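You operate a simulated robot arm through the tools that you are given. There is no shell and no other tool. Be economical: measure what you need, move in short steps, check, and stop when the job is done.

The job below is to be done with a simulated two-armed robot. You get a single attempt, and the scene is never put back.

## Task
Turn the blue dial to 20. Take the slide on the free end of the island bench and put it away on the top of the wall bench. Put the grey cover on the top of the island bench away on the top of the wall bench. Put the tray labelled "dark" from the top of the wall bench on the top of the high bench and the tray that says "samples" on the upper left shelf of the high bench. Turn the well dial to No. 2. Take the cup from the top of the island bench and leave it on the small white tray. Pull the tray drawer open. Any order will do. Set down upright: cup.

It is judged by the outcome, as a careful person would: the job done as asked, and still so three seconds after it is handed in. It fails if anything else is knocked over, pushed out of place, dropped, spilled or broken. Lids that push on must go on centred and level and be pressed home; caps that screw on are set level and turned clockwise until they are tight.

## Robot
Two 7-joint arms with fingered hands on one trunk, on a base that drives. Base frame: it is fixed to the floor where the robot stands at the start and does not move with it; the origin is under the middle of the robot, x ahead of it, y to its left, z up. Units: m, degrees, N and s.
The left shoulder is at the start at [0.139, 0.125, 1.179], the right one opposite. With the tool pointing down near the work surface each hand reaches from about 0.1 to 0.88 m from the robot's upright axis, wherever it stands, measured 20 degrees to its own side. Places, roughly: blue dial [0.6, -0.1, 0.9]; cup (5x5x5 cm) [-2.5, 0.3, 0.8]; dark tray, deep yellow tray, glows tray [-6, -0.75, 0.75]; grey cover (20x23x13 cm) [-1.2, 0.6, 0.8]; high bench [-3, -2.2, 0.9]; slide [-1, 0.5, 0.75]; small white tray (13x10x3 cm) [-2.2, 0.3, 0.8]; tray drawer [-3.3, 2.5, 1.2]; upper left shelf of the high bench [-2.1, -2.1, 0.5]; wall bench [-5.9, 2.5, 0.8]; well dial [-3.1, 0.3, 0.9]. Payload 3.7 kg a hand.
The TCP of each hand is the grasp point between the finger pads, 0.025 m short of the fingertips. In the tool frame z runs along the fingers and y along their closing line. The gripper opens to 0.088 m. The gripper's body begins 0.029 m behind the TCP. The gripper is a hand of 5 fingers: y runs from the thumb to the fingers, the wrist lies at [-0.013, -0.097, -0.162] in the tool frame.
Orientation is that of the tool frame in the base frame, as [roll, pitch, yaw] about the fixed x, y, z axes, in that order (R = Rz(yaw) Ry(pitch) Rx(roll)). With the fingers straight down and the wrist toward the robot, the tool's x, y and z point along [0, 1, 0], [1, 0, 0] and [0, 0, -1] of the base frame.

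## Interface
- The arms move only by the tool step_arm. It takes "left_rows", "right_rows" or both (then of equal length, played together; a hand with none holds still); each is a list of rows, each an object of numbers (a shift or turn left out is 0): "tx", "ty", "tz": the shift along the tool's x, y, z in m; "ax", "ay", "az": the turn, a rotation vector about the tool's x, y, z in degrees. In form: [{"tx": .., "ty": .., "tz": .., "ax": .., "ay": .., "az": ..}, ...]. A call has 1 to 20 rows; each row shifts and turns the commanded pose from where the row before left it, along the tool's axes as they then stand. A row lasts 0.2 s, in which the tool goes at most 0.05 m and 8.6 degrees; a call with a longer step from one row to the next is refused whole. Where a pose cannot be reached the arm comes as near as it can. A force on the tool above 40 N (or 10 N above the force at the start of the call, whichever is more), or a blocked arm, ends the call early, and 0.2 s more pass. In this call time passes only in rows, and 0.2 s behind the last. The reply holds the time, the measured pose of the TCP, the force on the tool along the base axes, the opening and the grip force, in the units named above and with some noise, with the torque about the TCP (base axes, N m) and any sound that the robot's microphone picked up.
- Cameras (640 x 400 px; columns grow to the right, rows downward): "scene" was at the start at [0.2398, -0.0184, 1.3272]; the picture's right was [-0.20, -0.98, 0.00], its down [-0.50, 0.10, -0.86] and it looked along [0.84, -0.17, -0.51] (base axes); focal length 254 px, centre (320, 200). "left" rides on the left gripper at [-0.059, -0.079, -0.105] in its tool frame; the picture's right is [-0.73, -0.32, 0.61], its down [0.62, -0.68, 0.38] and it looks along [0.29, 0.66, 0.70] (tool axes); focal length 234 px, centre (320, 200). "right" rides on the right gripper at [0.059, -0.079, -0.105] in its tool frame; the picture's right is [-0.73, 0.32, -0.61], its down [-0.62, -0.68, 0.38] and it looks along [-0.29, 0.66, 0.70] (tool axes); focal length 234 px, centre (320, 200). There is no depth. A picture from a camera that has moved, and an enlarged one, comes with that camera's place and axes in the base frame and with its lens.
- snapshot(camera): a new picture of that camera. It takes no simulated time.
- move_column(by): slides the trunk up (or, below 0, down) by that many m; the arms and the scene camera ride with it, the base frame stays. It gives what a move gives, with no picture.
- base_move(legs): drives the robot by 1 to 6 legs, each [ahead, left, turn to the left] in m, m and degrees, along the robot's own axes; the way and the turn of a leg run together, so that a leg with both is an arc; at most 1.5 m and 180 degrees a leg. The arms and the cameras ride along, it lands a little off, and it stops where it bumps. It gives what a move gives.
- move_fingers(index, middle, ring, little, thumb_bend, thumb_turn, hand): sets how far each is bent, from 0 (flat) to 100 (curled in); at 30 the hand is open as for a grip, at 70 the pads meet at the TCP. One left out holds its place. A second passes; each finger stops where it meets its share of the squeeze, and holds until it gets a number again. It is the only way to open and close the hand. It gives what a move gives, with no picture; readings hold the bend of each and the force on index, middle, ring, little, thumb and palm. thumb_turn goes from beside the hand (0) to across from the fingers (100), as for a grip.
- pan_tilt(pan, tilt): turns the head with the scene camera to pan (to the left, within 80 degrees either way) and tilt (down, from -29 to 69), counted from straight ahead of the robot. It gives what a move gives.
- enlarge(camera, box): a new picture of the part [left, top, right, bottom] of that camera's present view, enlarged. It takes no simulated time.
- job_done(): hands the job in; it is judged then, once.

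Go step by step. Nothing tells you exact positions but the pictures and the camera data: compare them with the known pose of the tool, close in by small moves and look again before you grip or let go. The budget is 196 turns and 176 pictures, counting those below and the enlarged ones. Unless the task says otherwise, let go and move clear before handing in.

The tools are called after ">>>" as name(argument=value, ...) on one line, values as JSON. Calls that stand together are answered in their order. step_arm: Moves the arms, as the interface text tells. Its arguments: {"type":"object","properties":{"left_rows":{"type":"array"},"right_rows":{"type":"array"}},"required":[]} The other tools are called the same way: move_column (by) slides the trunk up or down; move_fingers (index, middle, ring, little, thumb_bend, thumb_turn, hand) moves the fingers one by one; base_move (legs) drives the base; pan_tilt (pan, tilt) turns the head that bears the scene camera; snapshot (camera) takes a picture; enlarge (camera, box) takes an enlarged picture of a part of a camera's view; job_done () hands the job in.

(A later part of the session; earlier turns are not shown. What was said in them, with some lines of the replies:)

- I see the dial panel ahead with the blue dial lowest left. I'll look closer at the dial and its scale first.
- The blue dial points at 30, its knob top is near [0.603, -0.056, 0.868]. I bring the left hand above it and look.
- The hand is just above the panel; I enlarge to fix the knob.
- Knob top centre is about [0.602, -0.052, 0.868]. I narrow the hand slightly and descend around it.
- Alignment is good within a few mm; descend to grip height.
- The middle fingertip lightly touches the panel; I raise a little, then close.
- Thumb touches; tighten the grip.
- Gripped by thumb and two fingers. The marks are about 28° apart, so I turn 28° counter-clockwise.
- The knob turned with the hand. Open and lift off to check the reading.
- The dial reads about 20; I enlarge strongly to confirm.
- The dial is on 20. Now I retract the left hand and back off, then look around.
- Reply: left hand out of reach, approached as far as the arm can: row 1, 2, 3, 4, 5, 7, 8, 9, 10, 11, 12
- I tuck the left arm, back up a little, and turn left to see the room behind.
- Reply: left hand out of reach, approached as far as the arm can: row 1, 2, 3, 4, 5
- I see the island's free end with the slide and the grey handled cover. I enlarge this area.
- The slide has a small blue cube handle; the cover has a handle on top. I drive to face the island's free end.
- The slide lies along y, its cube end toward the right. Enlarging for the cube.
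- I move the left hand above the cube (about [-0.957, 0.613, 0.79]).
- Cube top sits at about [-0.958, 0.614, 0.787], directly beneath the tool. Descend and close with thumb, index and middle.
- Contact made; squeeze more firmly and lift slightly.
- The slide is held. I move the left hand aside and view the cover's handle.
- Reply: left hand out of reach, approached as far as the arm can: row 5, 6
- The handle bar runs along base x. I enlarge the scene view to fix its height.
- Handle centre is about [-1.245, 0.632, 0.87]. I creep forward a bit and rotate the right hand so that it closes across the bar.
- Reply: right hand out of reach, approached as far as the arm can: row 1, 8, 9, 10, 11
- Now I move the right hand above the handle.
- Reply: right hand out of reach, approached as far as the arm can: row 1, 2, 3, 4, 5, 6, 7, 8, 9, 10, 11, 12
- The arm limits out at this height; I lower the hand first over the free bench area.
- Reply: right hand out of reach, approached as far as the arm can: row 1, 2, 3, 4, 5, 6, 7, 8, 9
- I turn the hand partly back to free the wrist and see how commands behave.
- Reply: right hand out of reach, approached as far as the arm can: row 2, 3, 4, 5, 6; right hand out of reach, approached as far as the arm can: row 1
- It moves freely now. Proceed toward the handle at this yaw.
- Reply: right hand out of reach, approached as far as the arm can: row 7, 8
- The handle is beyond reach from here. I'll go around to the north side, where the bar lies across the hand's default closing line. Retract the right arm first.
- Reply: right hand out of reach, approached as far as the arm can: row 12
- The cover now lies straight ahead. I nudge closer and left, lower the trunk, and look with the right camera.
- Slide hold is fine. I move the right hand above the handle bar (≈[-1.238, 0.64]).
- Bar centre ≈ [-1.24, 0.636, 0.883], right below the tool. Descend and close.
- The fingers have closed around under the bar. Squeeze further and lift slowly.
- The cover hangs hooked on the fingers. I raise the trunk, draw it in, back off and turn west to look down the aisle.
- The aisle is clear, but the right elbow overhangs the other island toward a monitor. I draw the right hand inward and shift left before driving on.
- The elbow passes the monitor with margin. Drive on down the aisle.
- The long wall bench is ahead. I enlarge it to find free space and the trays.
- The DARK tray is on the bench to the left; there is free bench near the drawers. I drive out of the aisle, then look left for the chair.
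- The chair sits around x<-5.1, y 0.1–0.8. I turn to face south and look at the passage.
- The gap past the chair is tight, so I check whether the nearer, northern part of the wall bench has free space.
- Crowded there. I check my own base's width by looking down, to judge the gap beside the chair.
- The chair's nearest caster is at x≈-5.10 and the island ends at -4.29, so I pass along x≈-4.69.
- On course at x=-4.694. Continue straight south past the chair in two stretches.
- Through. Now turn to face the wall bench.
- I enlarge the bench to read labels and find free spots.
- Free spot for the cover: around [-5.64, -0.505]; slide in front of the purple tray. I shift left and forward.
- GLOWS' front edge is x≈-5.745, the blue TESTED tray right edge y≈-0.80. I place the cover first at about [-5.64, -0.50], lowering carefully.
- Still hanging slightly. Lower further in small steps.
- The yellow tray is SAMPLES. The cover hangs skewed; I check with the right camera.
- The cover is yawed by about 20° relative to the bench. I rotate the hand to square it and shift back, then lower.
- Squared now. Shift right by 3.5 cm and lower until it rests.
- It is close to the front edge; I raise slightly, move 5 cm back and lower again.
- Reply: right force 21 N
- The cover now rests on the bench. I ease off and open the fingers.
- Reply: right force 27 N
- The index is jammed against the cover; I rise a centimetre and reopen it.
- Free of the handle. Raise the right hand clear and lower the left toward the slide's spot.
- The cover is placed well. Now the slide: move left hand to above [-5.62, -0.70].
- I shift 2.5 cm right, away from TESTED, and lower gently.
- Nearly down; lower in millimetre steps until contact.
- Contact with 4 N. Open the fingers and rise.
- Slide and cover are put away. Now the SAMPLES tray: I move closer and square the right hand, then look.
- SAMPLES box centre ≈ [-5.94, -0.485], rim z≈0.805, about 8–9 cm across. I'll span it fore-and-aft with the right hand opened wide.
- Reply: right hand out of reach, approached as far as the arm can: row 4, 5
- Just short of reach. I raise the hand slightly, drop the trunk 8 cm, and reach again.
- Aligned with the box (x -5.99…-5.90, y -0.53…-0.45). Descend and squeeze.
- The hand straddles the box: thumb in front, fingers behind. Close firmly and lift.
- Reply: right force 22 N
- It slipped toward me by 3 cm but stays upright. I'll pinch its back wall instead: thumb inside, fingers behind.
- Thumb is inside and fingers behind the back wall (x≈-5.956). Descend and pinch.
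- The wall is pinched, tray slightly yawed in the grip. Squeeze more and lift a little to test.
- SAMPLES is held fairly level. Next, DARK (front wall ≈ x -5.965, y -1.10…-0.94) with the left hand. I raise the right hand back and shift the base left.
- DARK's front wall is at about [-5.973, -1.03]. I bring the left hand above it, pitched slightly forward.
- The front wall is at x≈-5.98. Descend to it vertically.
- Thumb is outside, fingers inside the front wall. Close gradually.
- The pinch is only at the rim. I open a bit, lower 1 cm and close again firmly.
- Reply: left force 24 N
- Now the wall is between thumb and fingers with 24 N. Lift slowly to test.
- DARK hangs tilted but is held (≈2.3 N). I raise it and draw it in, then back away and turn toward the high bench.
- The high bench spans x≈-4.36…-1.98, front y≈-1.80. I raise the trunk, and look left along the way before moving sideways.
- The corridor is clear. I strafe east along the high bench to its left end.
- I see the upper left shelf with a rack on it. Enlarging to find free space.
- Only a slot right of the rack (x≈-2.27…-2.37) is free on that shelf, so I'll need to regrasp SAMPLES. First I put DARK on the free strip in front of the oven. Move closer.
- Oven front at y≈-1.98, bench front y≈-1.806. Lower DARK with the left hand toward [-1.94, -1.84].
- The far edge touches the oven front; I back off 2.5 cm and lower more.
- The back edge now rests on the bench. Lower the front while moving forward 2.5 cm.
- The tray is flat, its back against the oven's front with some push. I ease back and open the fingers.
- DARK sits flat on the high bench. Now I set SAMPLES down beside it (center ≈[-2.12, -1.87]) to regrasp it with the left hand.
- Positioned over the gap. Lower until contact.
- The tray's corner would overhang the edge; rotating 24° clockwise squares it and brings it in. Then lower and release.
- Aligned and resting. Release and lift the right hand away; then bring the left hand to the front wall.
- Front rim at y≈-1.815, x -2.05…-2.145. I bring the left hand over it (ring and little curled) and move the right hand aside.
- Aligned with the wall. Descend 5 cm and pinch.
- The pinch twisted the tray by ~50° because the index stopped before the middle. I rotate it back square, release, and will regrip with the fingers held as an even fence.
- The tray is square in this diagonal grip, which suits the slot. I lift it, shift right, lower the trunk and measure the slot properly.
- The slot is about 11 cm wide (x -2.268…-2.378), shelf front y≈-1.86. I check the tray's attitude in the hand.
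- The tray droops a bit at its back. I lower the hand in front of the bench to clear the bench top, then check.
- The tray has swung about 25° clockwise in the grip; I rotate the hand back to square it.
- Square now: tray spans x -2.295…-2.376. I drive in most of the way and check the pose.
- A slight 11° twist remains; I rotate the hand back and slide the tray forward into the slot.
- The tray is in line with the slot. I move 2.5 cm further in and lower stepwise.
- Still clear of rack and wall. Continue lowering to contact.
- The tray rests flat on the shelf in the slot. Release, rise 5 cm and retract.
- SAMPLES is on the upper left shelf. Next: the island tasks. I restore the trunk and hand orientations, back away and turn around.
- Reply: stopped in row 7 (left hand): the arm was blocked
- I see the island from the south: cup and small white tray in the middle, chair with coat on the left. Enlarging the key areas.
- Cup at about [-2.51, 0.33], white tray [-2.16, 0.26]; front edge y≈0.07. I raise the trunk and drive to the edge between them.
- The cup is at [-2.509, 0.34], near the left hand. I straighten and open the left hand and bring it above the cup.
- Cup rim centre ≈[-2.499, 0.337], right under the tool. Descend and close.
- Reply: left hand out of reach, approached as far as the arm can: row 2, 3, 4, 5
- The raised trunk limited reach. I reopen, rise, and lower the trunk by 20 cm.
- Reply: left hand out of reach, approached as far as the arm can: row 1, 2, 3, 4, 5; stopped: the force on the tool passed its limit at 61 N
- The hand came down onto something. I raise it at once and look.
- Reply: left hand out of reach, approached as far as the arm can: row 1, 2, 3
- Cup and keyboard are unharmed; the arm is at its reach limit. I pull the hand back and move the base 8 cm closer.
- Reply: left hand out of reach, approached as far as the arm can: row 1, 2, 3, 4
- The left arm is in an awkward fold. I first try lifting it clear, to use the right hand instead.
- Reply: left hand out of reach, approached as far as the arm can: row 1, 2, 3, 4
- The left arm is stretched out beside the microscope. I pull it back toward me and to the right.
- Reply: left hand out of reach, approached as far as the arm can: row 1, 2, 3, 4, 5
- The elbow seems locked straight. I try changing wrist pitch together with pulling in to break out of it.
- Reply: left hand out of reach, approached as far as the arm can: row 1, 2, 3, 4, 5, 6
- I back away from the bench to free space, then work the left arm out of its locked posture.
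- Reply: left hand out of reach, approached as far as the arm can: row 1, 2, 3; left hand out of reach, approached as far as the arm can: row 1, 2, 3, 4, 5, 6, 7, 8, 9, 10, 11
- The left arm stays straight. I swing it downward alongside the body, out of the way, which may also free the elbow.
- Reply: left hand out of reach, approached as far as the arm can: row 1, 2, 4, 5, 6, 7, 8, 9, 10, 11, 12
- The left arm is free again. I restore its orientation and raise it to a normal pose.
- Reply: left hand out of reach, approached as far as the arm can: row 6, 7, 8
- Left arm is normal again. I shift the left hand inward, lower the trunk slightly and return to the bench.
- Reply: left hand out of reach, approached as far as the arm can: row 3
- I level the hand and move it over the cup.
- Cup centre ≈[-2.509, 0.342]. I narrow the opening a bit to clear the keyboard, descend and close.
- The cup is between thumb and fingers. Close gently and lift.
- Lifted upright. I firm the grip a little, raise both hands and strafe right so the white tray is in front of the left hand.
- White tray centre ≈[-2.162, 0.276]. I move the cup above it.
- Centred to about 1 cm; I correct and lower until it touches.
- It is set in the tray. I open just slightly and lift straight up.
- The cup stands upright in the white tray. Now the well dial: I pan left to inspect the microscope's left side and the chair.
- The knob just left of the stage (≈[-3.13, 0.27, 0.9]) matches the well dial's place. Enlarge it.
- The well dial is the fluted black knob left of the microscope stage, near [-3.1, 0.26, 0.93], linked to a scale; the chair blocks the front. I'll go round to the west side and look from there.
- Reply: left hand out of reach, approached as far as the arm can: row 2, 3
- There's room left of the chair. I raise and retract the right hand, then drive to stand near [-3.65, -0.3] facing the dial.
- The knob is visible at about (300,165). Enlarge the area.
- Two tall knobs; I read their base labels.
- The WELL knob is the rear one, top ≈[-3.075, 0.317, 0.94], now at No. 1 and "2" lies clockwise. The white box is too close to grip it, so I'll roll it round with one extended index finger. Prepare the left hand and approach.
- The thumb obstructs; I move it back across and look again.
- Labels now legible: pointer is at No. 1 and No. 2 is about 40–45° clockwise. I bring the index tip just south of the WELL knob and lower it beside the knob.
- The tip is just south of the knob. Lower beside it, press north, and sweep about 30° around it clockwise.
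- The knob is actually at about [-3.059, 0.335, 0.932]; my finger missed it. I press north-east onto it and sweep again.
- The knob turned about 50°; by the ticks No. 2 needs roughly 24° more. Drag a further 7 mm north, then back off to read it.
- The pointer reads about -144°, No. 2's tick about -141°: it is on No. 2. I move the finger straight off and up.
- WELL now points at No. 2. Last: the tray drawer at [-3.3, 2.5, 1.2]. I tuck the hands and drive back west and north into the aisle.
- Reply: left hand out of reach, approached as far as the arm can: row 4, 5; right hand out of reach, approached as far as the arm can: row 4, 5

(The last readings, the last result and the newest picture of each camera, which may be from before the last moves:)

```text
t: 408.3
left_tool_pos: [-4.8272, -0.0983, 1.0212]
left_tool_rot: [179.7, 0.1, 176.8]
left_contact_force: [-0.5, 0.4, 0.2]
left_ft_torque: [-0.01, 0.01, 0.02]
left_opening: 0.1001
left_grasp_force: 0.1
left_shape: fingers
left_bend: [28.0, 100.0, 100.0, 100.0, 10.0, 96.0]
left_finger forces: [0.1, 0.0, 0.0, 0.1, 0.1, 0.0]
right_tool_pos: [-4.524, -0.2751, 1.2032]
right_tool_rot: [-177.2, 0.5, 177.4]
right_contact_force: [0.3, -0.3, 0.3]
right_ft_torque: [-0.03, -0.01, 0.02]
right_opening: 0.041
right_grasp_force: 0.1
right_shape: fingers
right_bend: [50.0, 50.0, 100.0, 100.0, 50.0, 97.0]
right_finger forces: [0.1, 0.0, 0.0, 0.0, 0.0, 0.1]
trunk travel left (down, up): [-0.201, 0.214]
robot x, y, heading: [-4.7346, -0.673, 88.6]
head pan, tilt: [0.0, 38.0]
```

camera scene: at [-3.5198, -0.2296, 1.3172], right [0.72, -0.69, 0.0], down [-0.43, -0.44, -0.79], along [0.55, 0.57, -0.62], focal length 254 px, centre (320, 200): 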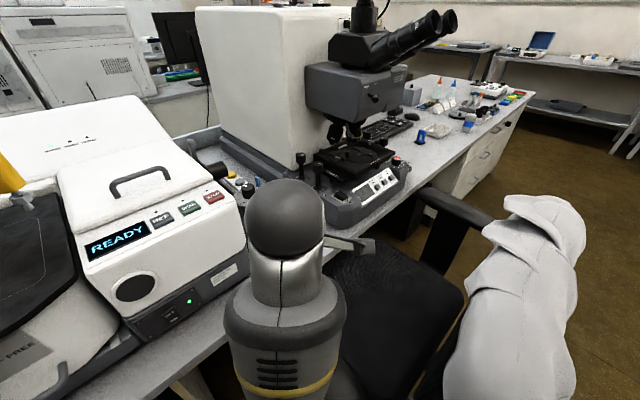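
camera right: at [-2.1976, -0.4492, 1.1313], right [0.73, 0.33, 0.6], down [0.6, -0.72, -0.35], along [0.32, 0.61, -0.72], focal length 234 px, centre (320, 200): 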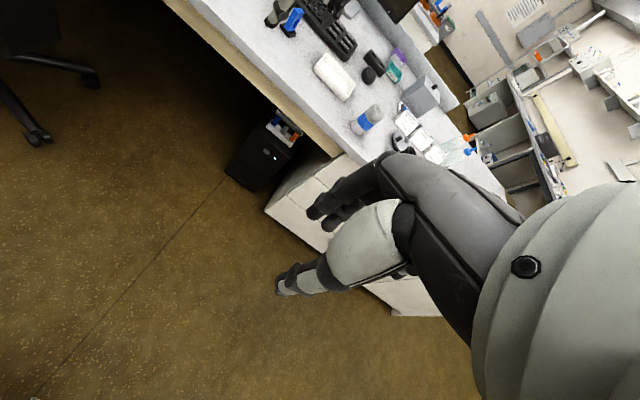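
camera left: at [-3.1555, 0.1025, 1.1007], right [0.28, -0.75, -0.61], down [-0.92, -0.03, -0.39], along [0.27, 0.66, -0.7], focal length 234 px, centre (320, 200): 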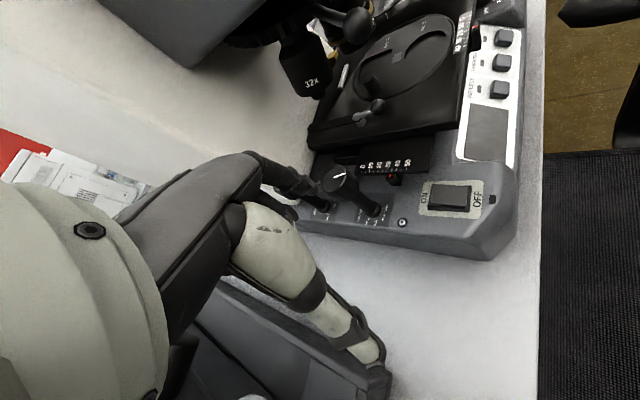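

Aligned with the gap. Drive north through it, then turn east into the aisle.

>>> base_move(legs=[[0, -0.025, 1.4], [0.7, 0, 0], [0.7, 0, 0], [0.6, 0, 0], [0, 0, -90]])

>>> pan_tilt(pan=35, tilt=15)

>>> snapshot(camera="scene")

```text
t: 422.8
left_tool_pos: [-4.1328, 1.4425, 1.0217]
left_tool_rot: [179.8, 0.1, 90.0]
left_contact_force: [-0.4, 0.2, 0.6]
left_ft_torque: [0.02, -0.03, 0.02]
left_opening: 0.1002
left_grasp_force: 0.0
left_shape: fingers
left_bend: [28.0, 100.0, 100.0, 100.0, 10.0, 96.0]
left_finger forces: [0.0, 0.0, 0.0, 0.0, 0.0, 0.1]
right_tool_pos: [-4.2926, 1.13, 1.2027]
right_tool_rot: [-177.2, 0.5, 90.5]
right_contact_force: [0.0, 0.1, 0.2]
right_ft_torque: [0.03, 0.0, 0.02]
right_opening: 0.0414
right_grasp_force: 0.0
right_shape: fingers
right_bend: [50.0, 50.0, 100.0, 100.0, 50.0, 97.0]
right_finger forces: [0.0, 0.0, 0.0, 0.0, 0.0, 0.1]
trunk travel left (down, up): [-0.201, 0.214]
robot x, y, heading: [-4.7008, 1.3197, 1.7]
head pan, tilt: [0.0, 38.0]
```

```text
t: 423.8
left_tool_pos: [-4.1319, 1.4444, 1.0216]
left_tool_rot: [179.8, 0.1, 89.9]
left_contact_force: [-0.8, 0.0, -0.1]
left_ft_torque: [-0.02, 0.02, -0.05]
left_opening: 0.1001
left_grasp_force: 0.0
left_shape: fingers
left_bend: [28.0, 100.0, 100.0, 100.0, 10.0, 96.0]
left_finger forces: [0.1, 0.0, 0.0, 0.0, 0.0, 0.0]
right_tool_pos: [-4.2926, 1.1289, 1.2022]
right_tool_rot: [-177.1, 0.5, 90.6]
right_contact_force: [0.8, 0.8, 0.2]
right_ft_torque: [-0.03, 0.01, -0.01]
right_opening: 0.0408
right_grasp_force: 0.0
right_shape: fingers
right_bend: [50.0, 50.0, 100.0, 100.0, 50.0, 97.0]
right_finger forces: [0.0, 0.1, 0.1, 0.0, 0.1, 0.2]
trunk travel left (down, up): [-0.201, 0.214]
robot x, y, heading: [-4.6975, 1.3144, 1.7]
head pan, tilt: [35.0, 15.0]
```

```text
11 pictures are left
camera scene: at [-4.4744, 1.3768, 1.3536], right [0.6, -0.8, 0.0], down [-0.21, -0.15, -0.97], along [0.78, 0.58, -0.26], focal length 254 px, centre (320, 200)
```

scene: 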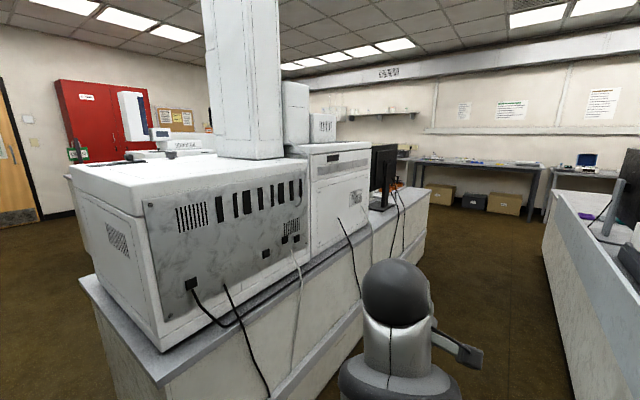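

The instrument's back faces this aisle, so the drawer is on the north side. I drive around the island's west end to the north aisle.

>>> base_move(legs=[[0, 0.04, 88.3], [0.95, 0, 0], [0.95, 0, 0], [0, 0, -90]])

>>> pan_tilt(pan=-25, tilt=18)

>>> snapshot(camera="scene")

```text
t: 440.7
left_tool_pos: [-4.1679, 3.3099, 1.0219]
left_tool_rot: [179.7, 0.1, 89.2]
left_contact_force: [-0.5, 0.7, 0.5]
left_ft_torque: [0.01, -0.01, 0.0]
left_opening: 0.1001
left_grasp_force: 0.2
left_shape: fingers
left_bend: [28.0, 100.0, 100.0, 100.0, 10.0, 96.0]
left_finger forces: [0.0, 0.0, 0.0, 0.1, 0.1, 0.1]
right_tool_pos: [-4.3316, 2.9994, 1.2014]
right_tool_rot: [-177.2, 0.5, 89.8]
right_contact_force: [0.0, -0.9, 0.5]
right_ft_torque: [0.01, 0.0, -0.01]
right_opening: 0.0411
right_grasp_force: 0.1
right_shape: fingers
right_bend: [50.0, 50.0, 100.0, 100.0, 50.0, 97.0]
right_finger forces: [0.0, 0.0, 0.0, 0.1, 0.0, 0.0]
trunk travel left (down, up): [-0.201, 0.214]
robot x, y, heading: [-4.7373, 3.193, 0.6]
head pan, tilt: [35.0, 15.0]
```

```text
t: 442.0
left_tool_pos: [-4.1676, 3.3098, 1.0218]
left_tool_rot: [179.8, 0.1, 89.2]
left_contact_force: [-0.2, -0.6, 0.2]
left_ft_torque: [0.01, 0.01, -0.02]
left_opening: 0.0997
left_grasp_force: 0.1
left_shape: fingers
left_bend: [28.0, 100.0, 100.0, 100.0, 10.0, 96.0]
left_finger forces: [0.0, 0.0, 0.0, 0.1, 0.1, 0.0]
right_tool_pos: [-4.3315, 2.999, 1.2023]
right_tool_rot: [-177.2, 0.5, 89.8]
right_contact_force: [0.2, 0.0, 0.0]
right_ft_torque: [0.02, 0.0, -0.03]
right_opening: 0.0412
right_grasp_force: 0.1
right_shape: fingers
right_bend: [50.0, 50.0, 100.0, 100.0, 50.0, 97.0]
right_finger forces: [0.0, 0.1, 0.1, 0.0, 0.1, 0.1]
trunk travel left (down, up): [-0.201, 0.214]
robot x, y, heading: [-4.7354, 3.1917, 0.8]
head pan, tilt: [-25.0, 18.0]
```

```text
10 pictures are left
camera scene: at [-4.5006, 3.156, 1.3488], right [-0.41, -0.91, 0.0], down [-0.28, 0.13, -0.95], along [0.87, -0.39, -0.31], focal length 254 px, centre (320, 200)
```

scene: 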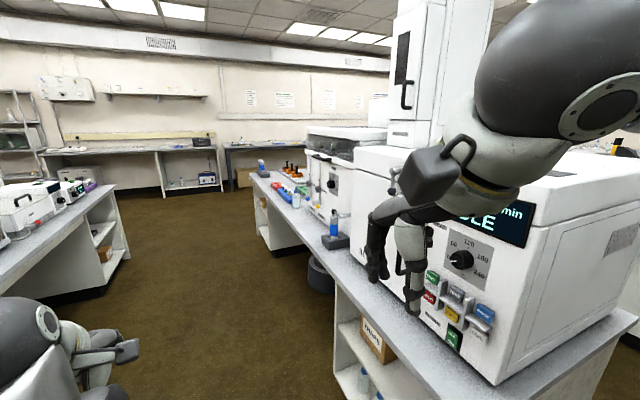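

The instrument's control side faces this north aisle. I drive along to x≈-3.3 and turn to face it.

>>> base_move(legs=[[0, 0.15, -0.8], [1.4, 0, 0], [0, 0, -90]])

>>> pan_tilt(pan=0, tilt=18)

>>> snapshot(camera="scene")

```text
t: 454.3
left_tool_pos: [-3.2165, 2.768, 1.0217]
left_tool_rot: [179.9, 0.0, -0.7]
left_contact_force: [0.6, 0.5, 0.0]
left_ft_torque: [0.0, -0.03, -0.04]
left_opening: 0.1001
left_grasp_force: 0.1
left_shape: fingers
left_bend: [28.0, 100.0, 100.0, 100.0, 10.0, 96.0]
left_finger forces: [0.0, 0.0, 0.1, 0.1, 0.0, 0.0]
right_tool_pos: [-3.5286, 2.9318, 1.203]
right_tool_rot: [-177.2, 0.5, -0.2]
right_contact_force: [-0.2, 1.3, -0.1]
right_ft_torque: [0.0, 0.0, -0.01]
right_opening: 0.0411
right_grasp_force: 0.0
right_shape: fingers
right_bend: [50.0, 50.0, 100.0, 100.0, 50.0, 97.0]
right_finger forces: [0.1, 0.0, 0.0, 0.1, 0.0, 0.0]
trunk travel left (down, up): [-0.201, 0.214]
robot x, y, heading: [-3.3374, 3.3385, -89.0]
head pan, tilt: [-25.0, 18.0]
```

```text
t: 455.2
left_tool_pos: [-3.2165, 2.7682, 1.0211]
left_tool_rot: [179.7, 0.1, -0.8]
left_contact_force: [-0.2, -0.4, -0.3]
left_ft_torque: [0.0, 0.01, -0.01]
left_opening: 0.1003
left_grasp_force: 0.0
left_shape: fingers
left_bend: [28.0, 100.0, 100.0, 100.0, 10.0, 96.0]
left_finger forces: [0.0, 0.0, 0.0, 0.0, 0.0, 0.1]
right_tool_pos: [-3.5284, 2.9329, 1.2016]
right_tool_rot: [-177.3, 0.5, -0.2]
right_contact_force: [0.2, 0.1, 0.0]
right_ft_torque: [-0.01, 0.01, -0.01]
right_opening: 0.0412
right_grasp_force: 0.0
right_shape: fingers
right_bend: [50.0, 50.0, 100.0, 100.0, 50.0, 97.0]
right_finger forces: [0.1, 0.1, 0.0, 0.0, 0.1, 0.0]
trunk travel left (down, up): [-0.201, 0.214]
robot x, y, heading: [-3.3368, 3.3332, -89.1]
head pan, tilt: [0.0, 18.0]
```

```text
9 pictures are left
camera scene: at [-3.3311, 3.0927, 1.3488], right [-1.0, -0.02, 0.0], down [0.0, 0.31, -0.95], along [0.01, -0.95, -0.31], focal length 254 px, centre (320, 200)
```

scene: 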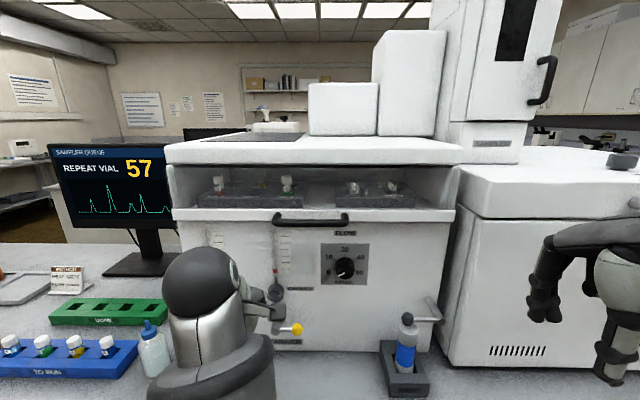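

I see the sampler drawer with a black bar handle around x≈-3.305, z≈1.15. I open the left hand, raise it in front of the handle and pitch it forward.

>>> move_fingers(hand="left", index=40, middle=40, ring=40, little=40, thumb_bend=40)

>>> step_arm(left_rows=[{"tz": -0.025, "ty": -0.02, "tx": -0.018}, {"tz": -0.025, "ty": -0.02, "tx": -0.018}, {"tz": -0.025, "ty": -0.02, "tx": -0.018}, {"tz": -0.025, "ty": -0.015, "tx": -0.018}, {"ax": -8, "tx": -0.018}, {"ax": -8}, {"ax": -8}, {"ax": -8}, {"ax": -8}, {"ax": -8}, {"ax": -8}])

>>> snapshot(camera="left")

```text
t: 456.2
left_tool_pos: [-3.2168, 2.7687, 1.0213]
left_tool_rot: [179.8, 0.0, -0.8]
left_contact_force: [-0.1, 0.2, 0.2]
left_ft_torque: [0.01, 0.02, 0.0]
left_opening: 0.0641
left_grasp_force: 0.0
left_shape: fingers
left_bend: [40.0, 40.0, 40.0, 40.0, 40.0, 99.0]
left_finger forces: [0.1, 0.1, 0.0, 0.0, 0.0, 0.0]
right_tool_pos: [-3.5286, 2.9327, 1.2028]
right_tool_rot: [-177.2, 0.4, -0.2]
right_contact_force: [1.2, -0.2, -0.8]
right_ft_torque: [-0.01, -0.01, 0.01]
right_opening: 0.0413
right_grasp_force: 0.1
right_shape: fingers
right_bend: [50.0, 50.0, 100.0, 100.0, 50.0, 97.0]
right_finger forces: [0.0, 0.0, 0.1, 0.0, 0.0, 0.0]
trunk travel left (down, up): [-0.201, 0.214]
robot x, y, heading: [-3.3361, 3.3362, -89.1]
head pan, tilt: [0.0, 18.0]
```

```text
t: 458.6
left_tool_pos: [-3.3129, 2.7849, 1.0179]
left_tool_rot: [123.7, 0.1, -0.8]
left_contact_force: [-0.7, 0.7, -0.5]
left_ft_torque: [0.03, 0.01, -0.03]
left_opening: 0.0637
left_grasp_force: 0.0
left_shape: fingers
left_bend: [40.0, 40.0, 40.0, 40.0, 40.0, 99.0]
left_finger forces: [0.0, 0.0, 0.0, 0.1, 0.0, 0.1]
left hand out of reach, approached as far as the arm can: row 1, 2, 3, 4
right_tool_pos: [-3.5278, 2.933, 1.2025]
right_tool_rot: [-177.2, 0.5, -0.1]
right_contact_force: [-0.1, -0.6, -0.3]
right_ft_torque: [-0.02, -0.01, 0.0]
right_opening: 0.0415
right_grasp_force: 0.0
right_shape: fingers
right_bend: [50.0, 50.0, 100.0, 100.0, 50.0, 97.0]
right_finger forces: [0.0, 0.0, 0.1, 0.1, 0.0, 0.0]
trunk travel left (down, up): [-0.201, 0.214]
robot x, y, heading: [-3.3357, 3.3364, -89.3]
head pan, tilt: [0.0, 18.0]
```

```text
8 pictures are left
camera left: at [-3.3699, 2.9167, 1.0097], right [-0.73, -0.32, -0.6], down [0.62, 0.05, -0.78], along [0.28, -0.95, 0.16], focal length 234 px, centre (320, 200)
```

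left: 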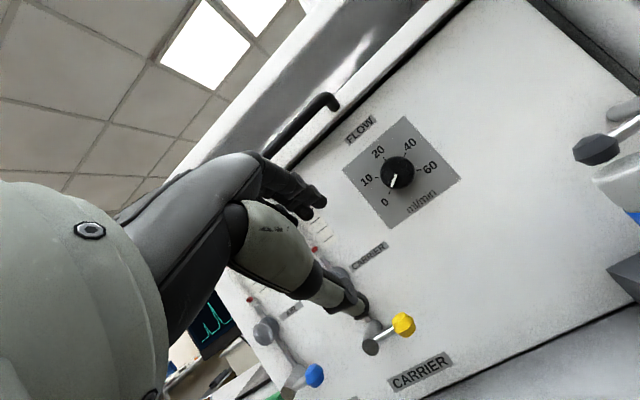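

Handle bar: x -3.38…-3.23, y≈2.612, z≈1.149. I raise the trunk to bring the hand to that height and pitch it nearly horizontal.

>>> move_column(by=0.13)

>>> step_arm(left_rows=[{"ax": -8}, {"ax": -8}, {"ax": -8}])

```text
t: 460.2
left_tool_pos: [-3.2932, 2.7775, 1.1496]
left_tool_rot: [121.8, -5.2, -0.4]
left_contact_force: [0.1, 0.9, 0.0]
left_ft_torque: [-0.02, 0.0, 0.01]
left_opening: 0.0636
left_grasp_force: 0.0
left_shape: fingers
left_bend: [40.0, 40.0, 40.0, 40.0, 40.0, 99.0]
left_finger forces: [0.1, 0.0, 0.0, 0.1, 0.0, 0.0]
right_tool_pos: [-3.5285, 2.9301, 1.3319]
right_tool_rot: [-177.3, 0.6, -0.2]
right_contact_force: [-0.4, 0.9, -0.2]
right_ft_torque: [0.0, 0.0, 0.01]
right_opening: 0.0411
right_grasp_force: 0.0
right_shape: fingers
right_bend: [50.0, 50.0, 100.0, 100.0, 50.0, 97.0]
right_finger forces: [0.0, 0.0, 0.1, 0.1, 0.1, 0.0]
trunk travel left (down, up): [-0.331, 0.084]
robot x, y, heading: [-3.3345, 3.3355, -89.2]
head pan, tilt: [0.0, 18.0]
```

```text
t: 460.7
left_tool_pos: [-3.284, 2.7794, 1.1364]
left_tool_rot: [109.4, -9.3, -0.5]
left_contact_force: [-0.5, 0.6, -0.7]
left_ft_torque: [0.01, -0.04, -0.01]
left_opening: 0.0638
left_grasp_force: 0.0
left_shape: fingers
left_bend: [40.0, 40.0, 40.0, 40.0, 40.0, 99.0]
left_finger forces: [0.1, 0.0, 0.1, 0.0, 0.1, 0.0]
right_tool_pos: [-3.529, 2.9321, 1.3334]
right_tool_rot: [-177.3, 0.6, -0.2]
right_contact_force: [1.3, 0.4, -0.5]
right_ft_torque: [0.0, 0.01, -0.01]
right_opening: 0.0414
right_grasp_force: 0.1
right_shape: fingers
right_bend: [50.0, 50.0, 100.0, 100.0, 50.0, 97.0]
right_finger forces: [0.0, 0.1, 0.1, 0.0, 0.1, 0.1]
trunk travel left (down, up): [-0.331, 0.084]
robot x, y, heading: [-3.3383, 3.3375, -89.0]
head pan, tilt: [0.0, 18.0]
stopped in row 2 (left hand): the arm was blocked; the commanded pose is now the measured one
```

The wrist stops at about 70° pitch, which is enough. I advance most of the way to the bar and check.

>>> step_arm(left_rows=[{"tx": -0.0039, "ty": 0.0136, "tz": 0.0285}, {"tx": -0.0039, "ty": 0.0136, "tz": 0.0285}, {"tx": -0.0039, "ty": 0.0136, "tz": 0.0285}])

>>> snapshot(camera="left")

```text
t: 461.5
left_tool_pos: [-3.2941, 2.6875, 1.1471]
left_tool_rot: [109.3, -9.1, -0.5]
left_contact_force: [0.4, -0.1, 0.0]
left_ft_torque: [0.0, -0.02, -0.01]
left_opening: 0.0633
left_grasp_force: 0.0
left_shape: fingers
left_bend: [40.0, 40.0, 40.0, 40.0, 40.0, 99.0]
left_finger forces: [0.0, 0.0, 0.1, 0.0, 0.1, 0.1]
right_tool_pos: [-3.5286, 2.932, 1.3327]
right_tool_rot: [-177.2, 0.5, -0.2]
right_contact_force: [0.6, 0.3, -0.7]
right_ft_torque: [0.01, 0.02, -0.01]
right_opening: 0.0413
right_grasp_force: 0.0
right_shape: fingers
right_bend: [50.0, 50.0, 100.0, 100.0, 50.0, 97.0]
right_finger forces: [0.1, 0.1, 0.0, 0.0, 0.0, 0.0]
trunk travel left (down, up): [-0.331, 0.084]
robot x, y, heading: [-3.3338, 3.3363, -89.0]
head pan, tilt: [0.0, 18.0]
```

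```text
7 pictures are left
camera left: at [-3.3462, 2.8122, 1.0979], right [-0.64, -0.46, -0.62], down [0.74, -0.14, -0.66], along [0.22, -0.88, 0.43], focal length 234 px, centre (320, 200)
```

left: 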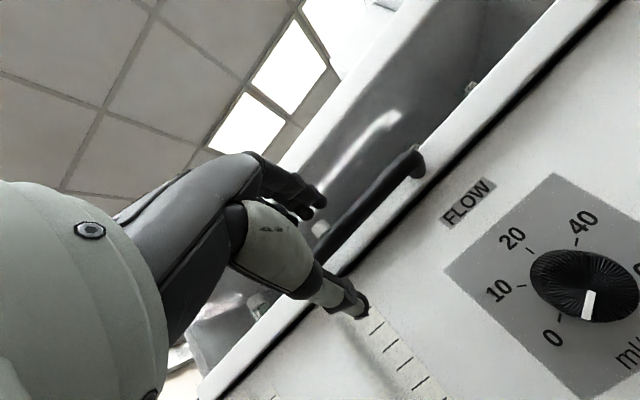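

The bar lies between thumb and fingers. Advance the rest and close on it.

>>> step_arm(left_rows=[{"tx": -0.002, "ty": 0.01, "tz": 0.022}, {"tx": -0.002, "ty": 0.01, "tz": 0.022}, {"tx": -0.001, "ty": 0.008, "tz": 0.0177}])

>>> move_fingers(hand="left", index=80, middle=80, ring=80, little=80, thumb_bend=80)

```text
t: 462.3
left_tool_pos: [-3.3048, 2.632, 1.1557]
left_tool_rot: [108.2, -9.2, -0.5]
left_contact_force: [0.9, 17.5, 3.3]
left_ft_torque: [-0.68, -0.04, 0.0]
left_opening: 0.0632
left_grasp_force: 8.1
left_shape: fingers
left_bend: [40.0, 39.0, 40.0, 40.0, 40.0, 99.0]
left_finger forces: [3.7, 14.7, 0.0, 0.0, 0.0, 0.0]
right_tool_pos: [-3.5276, 2.9329, 1.3334]
right_tool_rot: [-177.2, 0.5, -0.2]
right_contact_force: [0.3, -0.1, 0.4]
right_ft_torque: [0.02, 0.03, 0.0]
right_opening: 0.0411
right_grasp_force: 0.0
right_shape: fingers
right_bend: [50.0, 50.0, 100.0, 100.0, 50.0, 97.0]
right_finger forces: [0.1, 0.0, 0.0, 0.0, 0.1, 0.1]
trunk travel left (down, up): [-0.331, 0.084]
robot x, y, heading: [-3.3349, 3.3388, -89.0]
head pan, tilt: [0.0, 18.0]
stopped in row 3 (left hand): the force on the tool passed its limit at 53 N (the readings are from after the stop); the commanded pose is now the measured one
```

```text
t: 463.3
left_tool_pos: [-3.3031, 2.629, 1.1531]
left_tool_rot: [108.7, -9.2, -0.5]
left_contact_force: [1.5, -0.4, -2.8]
left_ft_torque: [0.0, -0.06, -0.15]
left_opening: 0.0002
left_grasp_force: 5.1
left_shape: fingers
left_bend: [76.0, 79.0, 80.0, 79.0, 73.0, 100.0]
left_finger forces: [0.0, 0.1, 0.8, 4.7, 5.3, 0.1]
right_tool_pos: [-3.5282, 2.9318, 1.3329]
right_tool_rot: [-177.2, 0.5, -0.2]
right_contact_force: [0.5, -0.3, -0.6]
right_ft_torque: [0.0, 0.0, -0.01]
right_opening: 0.0414
right_grasp_force: 0.1
right_shape: fingers
right_bend: [50.0, 50.0, 100.0, 100.0, 50.0, 97.0]
right_finger forces: [0.0, 0.0, 0.1, 0.0, 0.0, 0.0]
trunk travel left (down, up): [-0.331, 0.084]
robot x, y, heading: [-3.3293, 3.3335, -88.9]
head pan, tilt: [0.0, 18.0]
```

The fingers closed around the bar. I pull gently toward me and watch the force.

>>> step_arm(left_rows=[{"ty": -0.0033, "tz": -0.0094}, {"ty": -0.0066, "tz": -0.0189}, {"ty": -0.0083, "tz": -0.0236}])

>>> snapshot(camera="left")

```text
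t: 464.1
left_tool_pos: [-3.3039, 2.6829, 1.1535]
left_tool_rot: [108.8, -9.2, -0.8]
left_contact_force: [1.2, 0.1, -6.9]
left_ft_torque: [-0.05, -0.02, -0.11]
left_opening: 0.0
left_grasp_force: 6.0
left_shape: fingers
left_bend: [77.0, 79.0, 80.0, 79.0, 73.0, 100.0]
left_finger forces: [0.1, 0.0, 0.6, 3.9, 8.2, 0.0]
right_tool_pos: [-3.5292, 2.9326, 1.332]
right_tool_rot: [-177.1, 0.4, -0.2]
right_contact_force: [0.1, -0.5, -0.6]
right_ft_torque: [0.0, -0.01, -0.02]
right_opening: 0.0413
right_grasp_force: 0.1
right_shape: fingers
right_bend: [50.0, 50.0, 100.0, 100.0, 50.0, 97.0]
right_finger forces: [0.0, 0.0, 0.0, 0.0, 0.1, 0.0]
trunk travel left (down, up): [-0.331, 0.084]
robot x, y, heading: [-3.3374, 3.3389, -89.0]
head pan, tilt: [0.0, 18.0]
```

```text
6 pictures are left
camera left: at [-3.3544, 2.8087, 1.1036], right [-0.64, -0.47, -0.61], down [0.74, -0.15, -0.66], along [0.21, -0.87, 0.44], focal length 234 px, centre (320, 200)
```

left: 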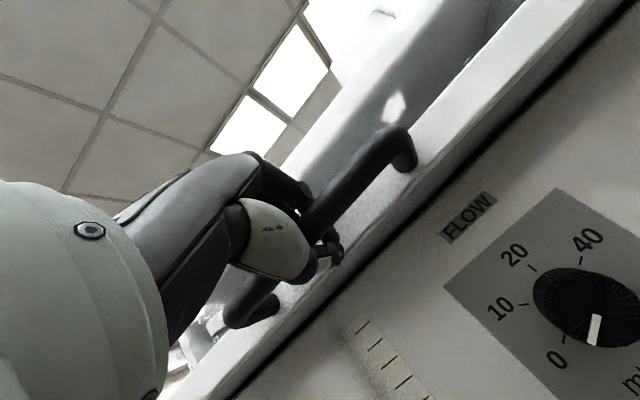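

The drawer is sliding out. Keep pulling slowly.

>>> step_arm(left_rows=[{"ty": -0.0066, "tz": -0.0189}, {"ty": -0.0066, "tz": -0.0189}, {"ty": -0.0066, "tz": -0.0189}, {"ty": -0.0066, "tz": -0.0189}])

```text
t: 465.0
left_tool_pos: [-3.3003, 2.7348, 1.1628]
left_tool_rot: [108.8, -9.5, 0.0]
left_contact_force: [-5.3, -1.4, -33.5]
left_ft_torque: [-0.57, 0.02, 0.06]
left_opening: 0.0012
left_grasp_force: 16.6
left_shape: fingers
left_bend: [80.0, 80.0, 80.0, 80.0, 70.0, 97.0]
left_finger forces: [0.1, 0.1, 0.1, 0.1, 32.8, 0.0]
right_tool_pos: [-3.5296, 2.9288, 1.3315]
right_tool_rot: [-177.2, 0.5, -0.2]
right_contact_force: [0.5, 0.9, -1.1]
right_ft_torque: [-0.03, 0.0, 0.02]
right_opening: 0.0412
right_grasp_force: 0.0
right_shape: fingers
right_bend: [50.0, 50.0, 100.0, 100.0, 50.0, 97.0]
right_finger forces: [0.0, 0.1, 0.1, 0.0, 0.0, 0.0]
trunk travel left (down, up): [-0.331, 0.084]
robot x, y, heading: [-3.3337, 3.3363, -89.2]
head pan, tilt: [0.0, 18.0]
stopped in row 4 (left hand): the force on the tool passed its limit at 47 N (the readings are from after the stop); the commanded pose is now the measured one
```

The arm drifted upward; I relieve that and use the base to pull the rest.

>>> step_arm(left_rows=[{"tx": -0.0014, "ty": -0.0085, "tz": 0.003}])

>>> base_move(legs=[[-0.07, 0, 0]])

>>> snapshot(camera="scene")

```text
t: 465.4
left_tool_pos: [-3.2995, 2.735, 1.1628]
left_tool_rot: [107.5, -9.6, 0.1]
left_contact_force: [-6.2, -1.2, -27.0]
left_ft_torque: [-0.42, 0.08, 0.1]
left_opening: 0.001
left_grasp_force: 13.7
left_shape: fingers
left_bend: [80.0, 80.0, 80.0, 80.0, 70.0, 96.0]
left_finger forces: [0.1, 0.1, 0.0, 0.0, 27.1, 0.0]
right_tool_pos: [-3.5302, 2.9301, 1.332]
right_tool_rot: [-177.1, 0.5, -0.3]
right_contact_force: [-0.4, 0.7, -0.1]
right_ft_torque: [-0.01, 0.0, -0.02]
right_opening: 0.0416
right_grasp_force: 0.0
right_shape: fingers
right_bend: [50.0, 50.0, 100.0, 100.0, 50.0, 97.0]
right_finger forces: [0.0, 0.0, 0.1, 0.0, 0.0, 0.0]
trunk travel left (down, up): [-0.331, 0.084]
robot x, y, heading: [-3.3338, 3.3366, -89.1]
head pan, tilt: [0.0, 18.0]
```

```text
t: 466.4
left_tool_pos: [-3.2996, 2.8043, 1.1627]
left_tool_rot: [107.6, -9.6, 0.3]
left_contact_force: [-3.0, -0.7, -28.9]
left_ft_torque: [-0.47, 0.0, 0.01]
left_opening: 0.0005
left_grasp_force: 15.4
left_shape: fingers
left_bend: [80.0, 80.0, 80.0, 80.0, 70.0, 97.0]
left_finger forces: [0.1, 0.1, 0.0, 1.6, 30.4, 0.0]
right_tool_pos: [-3.5294, 2.9989, 1.332]
right_tool_rot: [-177.1, 0.5, -0.2]
right_contact_force: [-0.7, -1.2, 0.4]
right_ft_torque: [-0.02, 0.0, -0.06]
right_opening: 0.0414
right_grasp_force: 0.1
right_shape: fingers
right_bend: [50.0, 50.0, 100.0, 100.0, 50.0, 97.0]
right_finger forces: [0.0, 0.0, 0.0, 0.0, 0.0, 0.0]
trunk travel left (down, up): [-0.331, 0.084]
robot x, y, heading: [-3.3387, 3.4049, -88.6]
head pan, tilt: [0.0, 18.0]
```

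```text
5 pictures are left
camera scene: at [-3.3342, 3.2613, 1.4834], right [-1.0, -0.02, 0.0], down [0.0, 0.31, -0.95], along [0.02, -0.95, -0.31], focal length 254 px, centre (320, 200)
```

scene: 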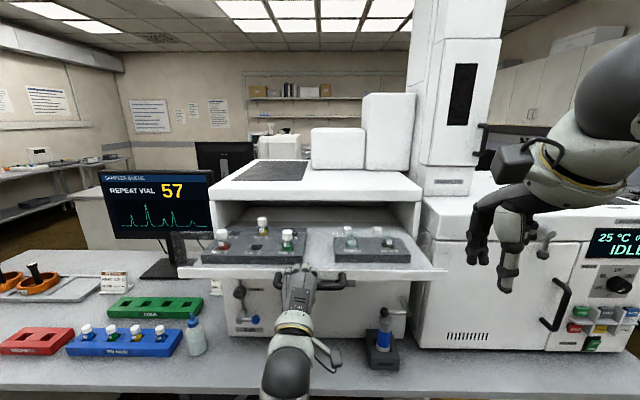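

The drawer is about 17 cm out and still moves freely. Pull another 6 cm with the base.

>>> base_move(legs=[[-0.06, 0, 0]])

```text
t: 467.5
left_tool_pos: [-3.3012, 2.8582, 1.1584]
left_tool_rot: [108.1, -9.7, 0.2]
left_contact_force: [0.7, -8.6, 0.1]
left_ft_torque: [0.0, -0.34, -0.25]
left_opening: 0.0
left_grasp_force: 20.5
left_shape: fingers
left_bend: [79.0, 78.0, 78.0, 79.0, 71.0, 99.0]
left_finger forces: [5.6, 4.9, 6.8, 10.0, 13.5, 0.0]
right_tool_pos: [-3.5319, 3.0554, 1.3337]
right_tool_rot: [-177.2, 0.6, -0.3]
right_contact_force: [0.8, 0.4, -0.6]
right_ft_torque: [0.02, 0.02, -0.04]
right_opening: 0.0414
right_grasp_force: 0.0
right_shape: fingers
right_bend: [50.0, 50.0, 100.0, 100.0, 50.0, 97.0]
right_finger forces: [0.0, 0.1, 0.0, 0.1, 0.0, 0.0]
trunk travel left (down, up): [-0.331, 0.084]
robot x, y, heading: [-3.3354, 3.4632, -89.3]
head pan, tilt: [0.0, 18.0]
stopped in leg 1: the force on the tool passed its limit at 48 N (the readings are from after the stop); the commanded pose is now the measured one
```

The drawer reached its end stop. Open the hand and withdraw.

>>> move_fingers(hand="left", index=35, middle=35, ring=35, little=35, thumb_bend=35)

>>> snapshot(camera="left")

```text
t: 468.5
left_tool_pos: [-3.3002, 2.8607, 1.1585]
left_tool_rot: [108.0, -9.7, 0.2]
left_contact_force: [0.9, -0.2, 0.0]
left_ft_torque: [-0.01, 0.03, 0.01]
left_opening: 0.0736
left_grasp_force: 0.3
left_shape: fingers
left_bend: [35.0, 35.0, 35.0, 35.0, 35.0, 98.0]
left_finger forces: [0.0, 0.7, 0.0, 0.0, 0.0, 0.0]
right_tool_pos: [-3.5307, 3.057, 1.3322]
right_tool_rot: [-177.3, 0.5, -0.2]
right_contact_force: [-0.4, 0.3, 0.6]
right_ft_torque: [0.0, -0.03, 0.04]
right_opening: 0.041
right_grasp_force: 0.0
right_shape: fingers
right_bend: [50.0, 50.0, 100.0, 100.0, 50.0, 97.0]
right_finger forces: [0.0, 0.0, 0.0, 0.1, 0.0, 0.0]
trunk travel left (down, up): [-0.331, 0.084]
robot x, y, heading: [-3.3325, 3.4559, -89.0]
head pan, tilt: [0.0, 18.0]
```

```text
4 pictures are left
camera left: at [-3.352, 2.9836, 1.107], right [-0.63, -0.48, -0.61], down [0.74, -0.15, -0.65], along [0.22, -0.86, 0.45], focal length 234 px, centre (320, 200)
```

left: 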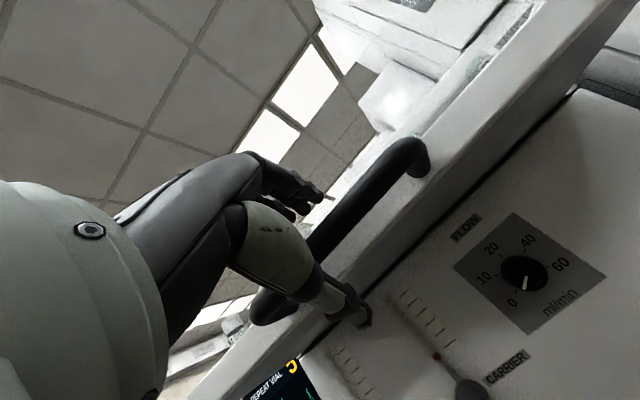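

Free of the bar. Withdraw straight back.

>>> step_arm(left_rows=[{"ty": -0.008, "tz": -0.0185}, {"ty": -0.008, "tz": -0.0185}, {"ty": -0.008, "tz": -0.0185}])

>>> base_move(legs=[[-0.05, 0, 0]])

>>> snapshot(camera="scene")

```text
t: 469.3
left_tool_pos: [-3.2976, 2.8926, 1.2429]
left_tool_rot: [98.2, -9.1, 2.1]
left_contact_force: [0.0, -0.3, 0.0]
left_ft_torque: [0.03, 0.0, 0.01]
left_opening: 0.0743
left_grasp_force: 0.1
left_shape: fingers
left_bend: [35.0, 35.0, 35.0, 35.0, 35.0, 98.0]
left_finger forces: [0.0, 0.0, 0.1, 0.1, 0.0, 0.1]
right_tool_pos: [-3.5305, 3.0567, 1.3328]
right_tool_rot: [-177.4, 0.6, -0.3]
right_contact_force: [0.4, -0.2, 0.7]
right_ft_torque: [0.03, 0.01, -0.01]
right_opening: 0.0412
right_grasp_force: 0.0
right_shape: fingers
right_bend: [50.0, 50.0, 100.0, 100.0, 50.0, 97.0]
right_finger forces: [0.1, 0.1, 0.1, 0.1, 0.1, 0.1]
trunk travel left (down, up): [-0.331, 0.084]
robot x, y, heading: [-3.336, 3.46, -89.0]
head pan, tilt: [0.0, 18.0]
stopped in row 3 (left hand): the arm was blocked; the commanded pose is now the measured one
```

```text
t: 470.2
left_tool_pos: [-3.2983, 2.9469, 1.2421]
left_tool_rot: [98.1, -9.1, 2.1]
left_contact_force: [0.1, -0.1, 0.5]
left_ft_torque: [0.04, -0.01, -0.01]
left_opening: 0.0743
left_grasp_force: 0.1
left_shape: fingers
left_bend: [35.0, 35.0, 35.0, 35.0, 35.0, 98.0]
left_finger forces: [0.0, 0.0, 0.0, 0.0, 0.0, 0.0]
right_tool_pos: [-3.5317, 3.1096, 1.3344]
right_tool_rot: [-177.4, 0.5, -0.3]
right_contact_force: [0.2, -0.2, -0.3]
right_ft_torque: [-0.03, 0.02, 0.02]
right_opening: 0.0412
right_grasp_force: 0.1
right_shape: fingers
right_bend: [50.0, 50.0, 100.0, 100.0, 50.0, 97.0]
right_finger forces: [0.1, 0.0, 0.0, 0.0, 0.1, 0.1]
trunk travel left (down, up): [-0.331, 0.084]
robot x, y, heading: [-3.3378, 3.5106, -88.9]
head pan, tilt: [0.0, 18.0]
```

```text
3 pictures are left
camera scene: at [-3.3358, 3.3717, 1.4839], right [-1.0, -0.01, 0.0], down [0.0, 0.31, -0.95], along [0.01, -0.95, -0.31], focal length 254 px, centre (320, 200)
```

scene: 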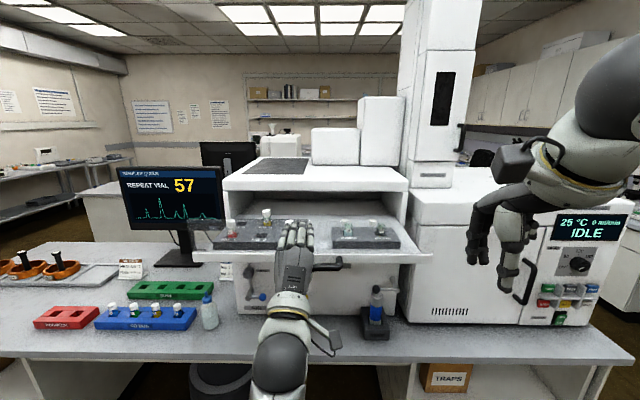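

The drawer is open with its vials standing, and the hand is clear of the handle. All parts of the job are finished, so I hand it in.

>>> job_done()

```text
The job is handed in.
```

I finished every part of the task and handed it in:
- The blue dial is on 20.
- The well dial is on No. 2.
- The slide and the grey cover are on the wall bench.
- The "dark" tray is on top of the high bench.
- The "samples" tray is on its upper left shelf.
- The cup is upright in the small white tray.
- The tray drawer is pulled fully open.
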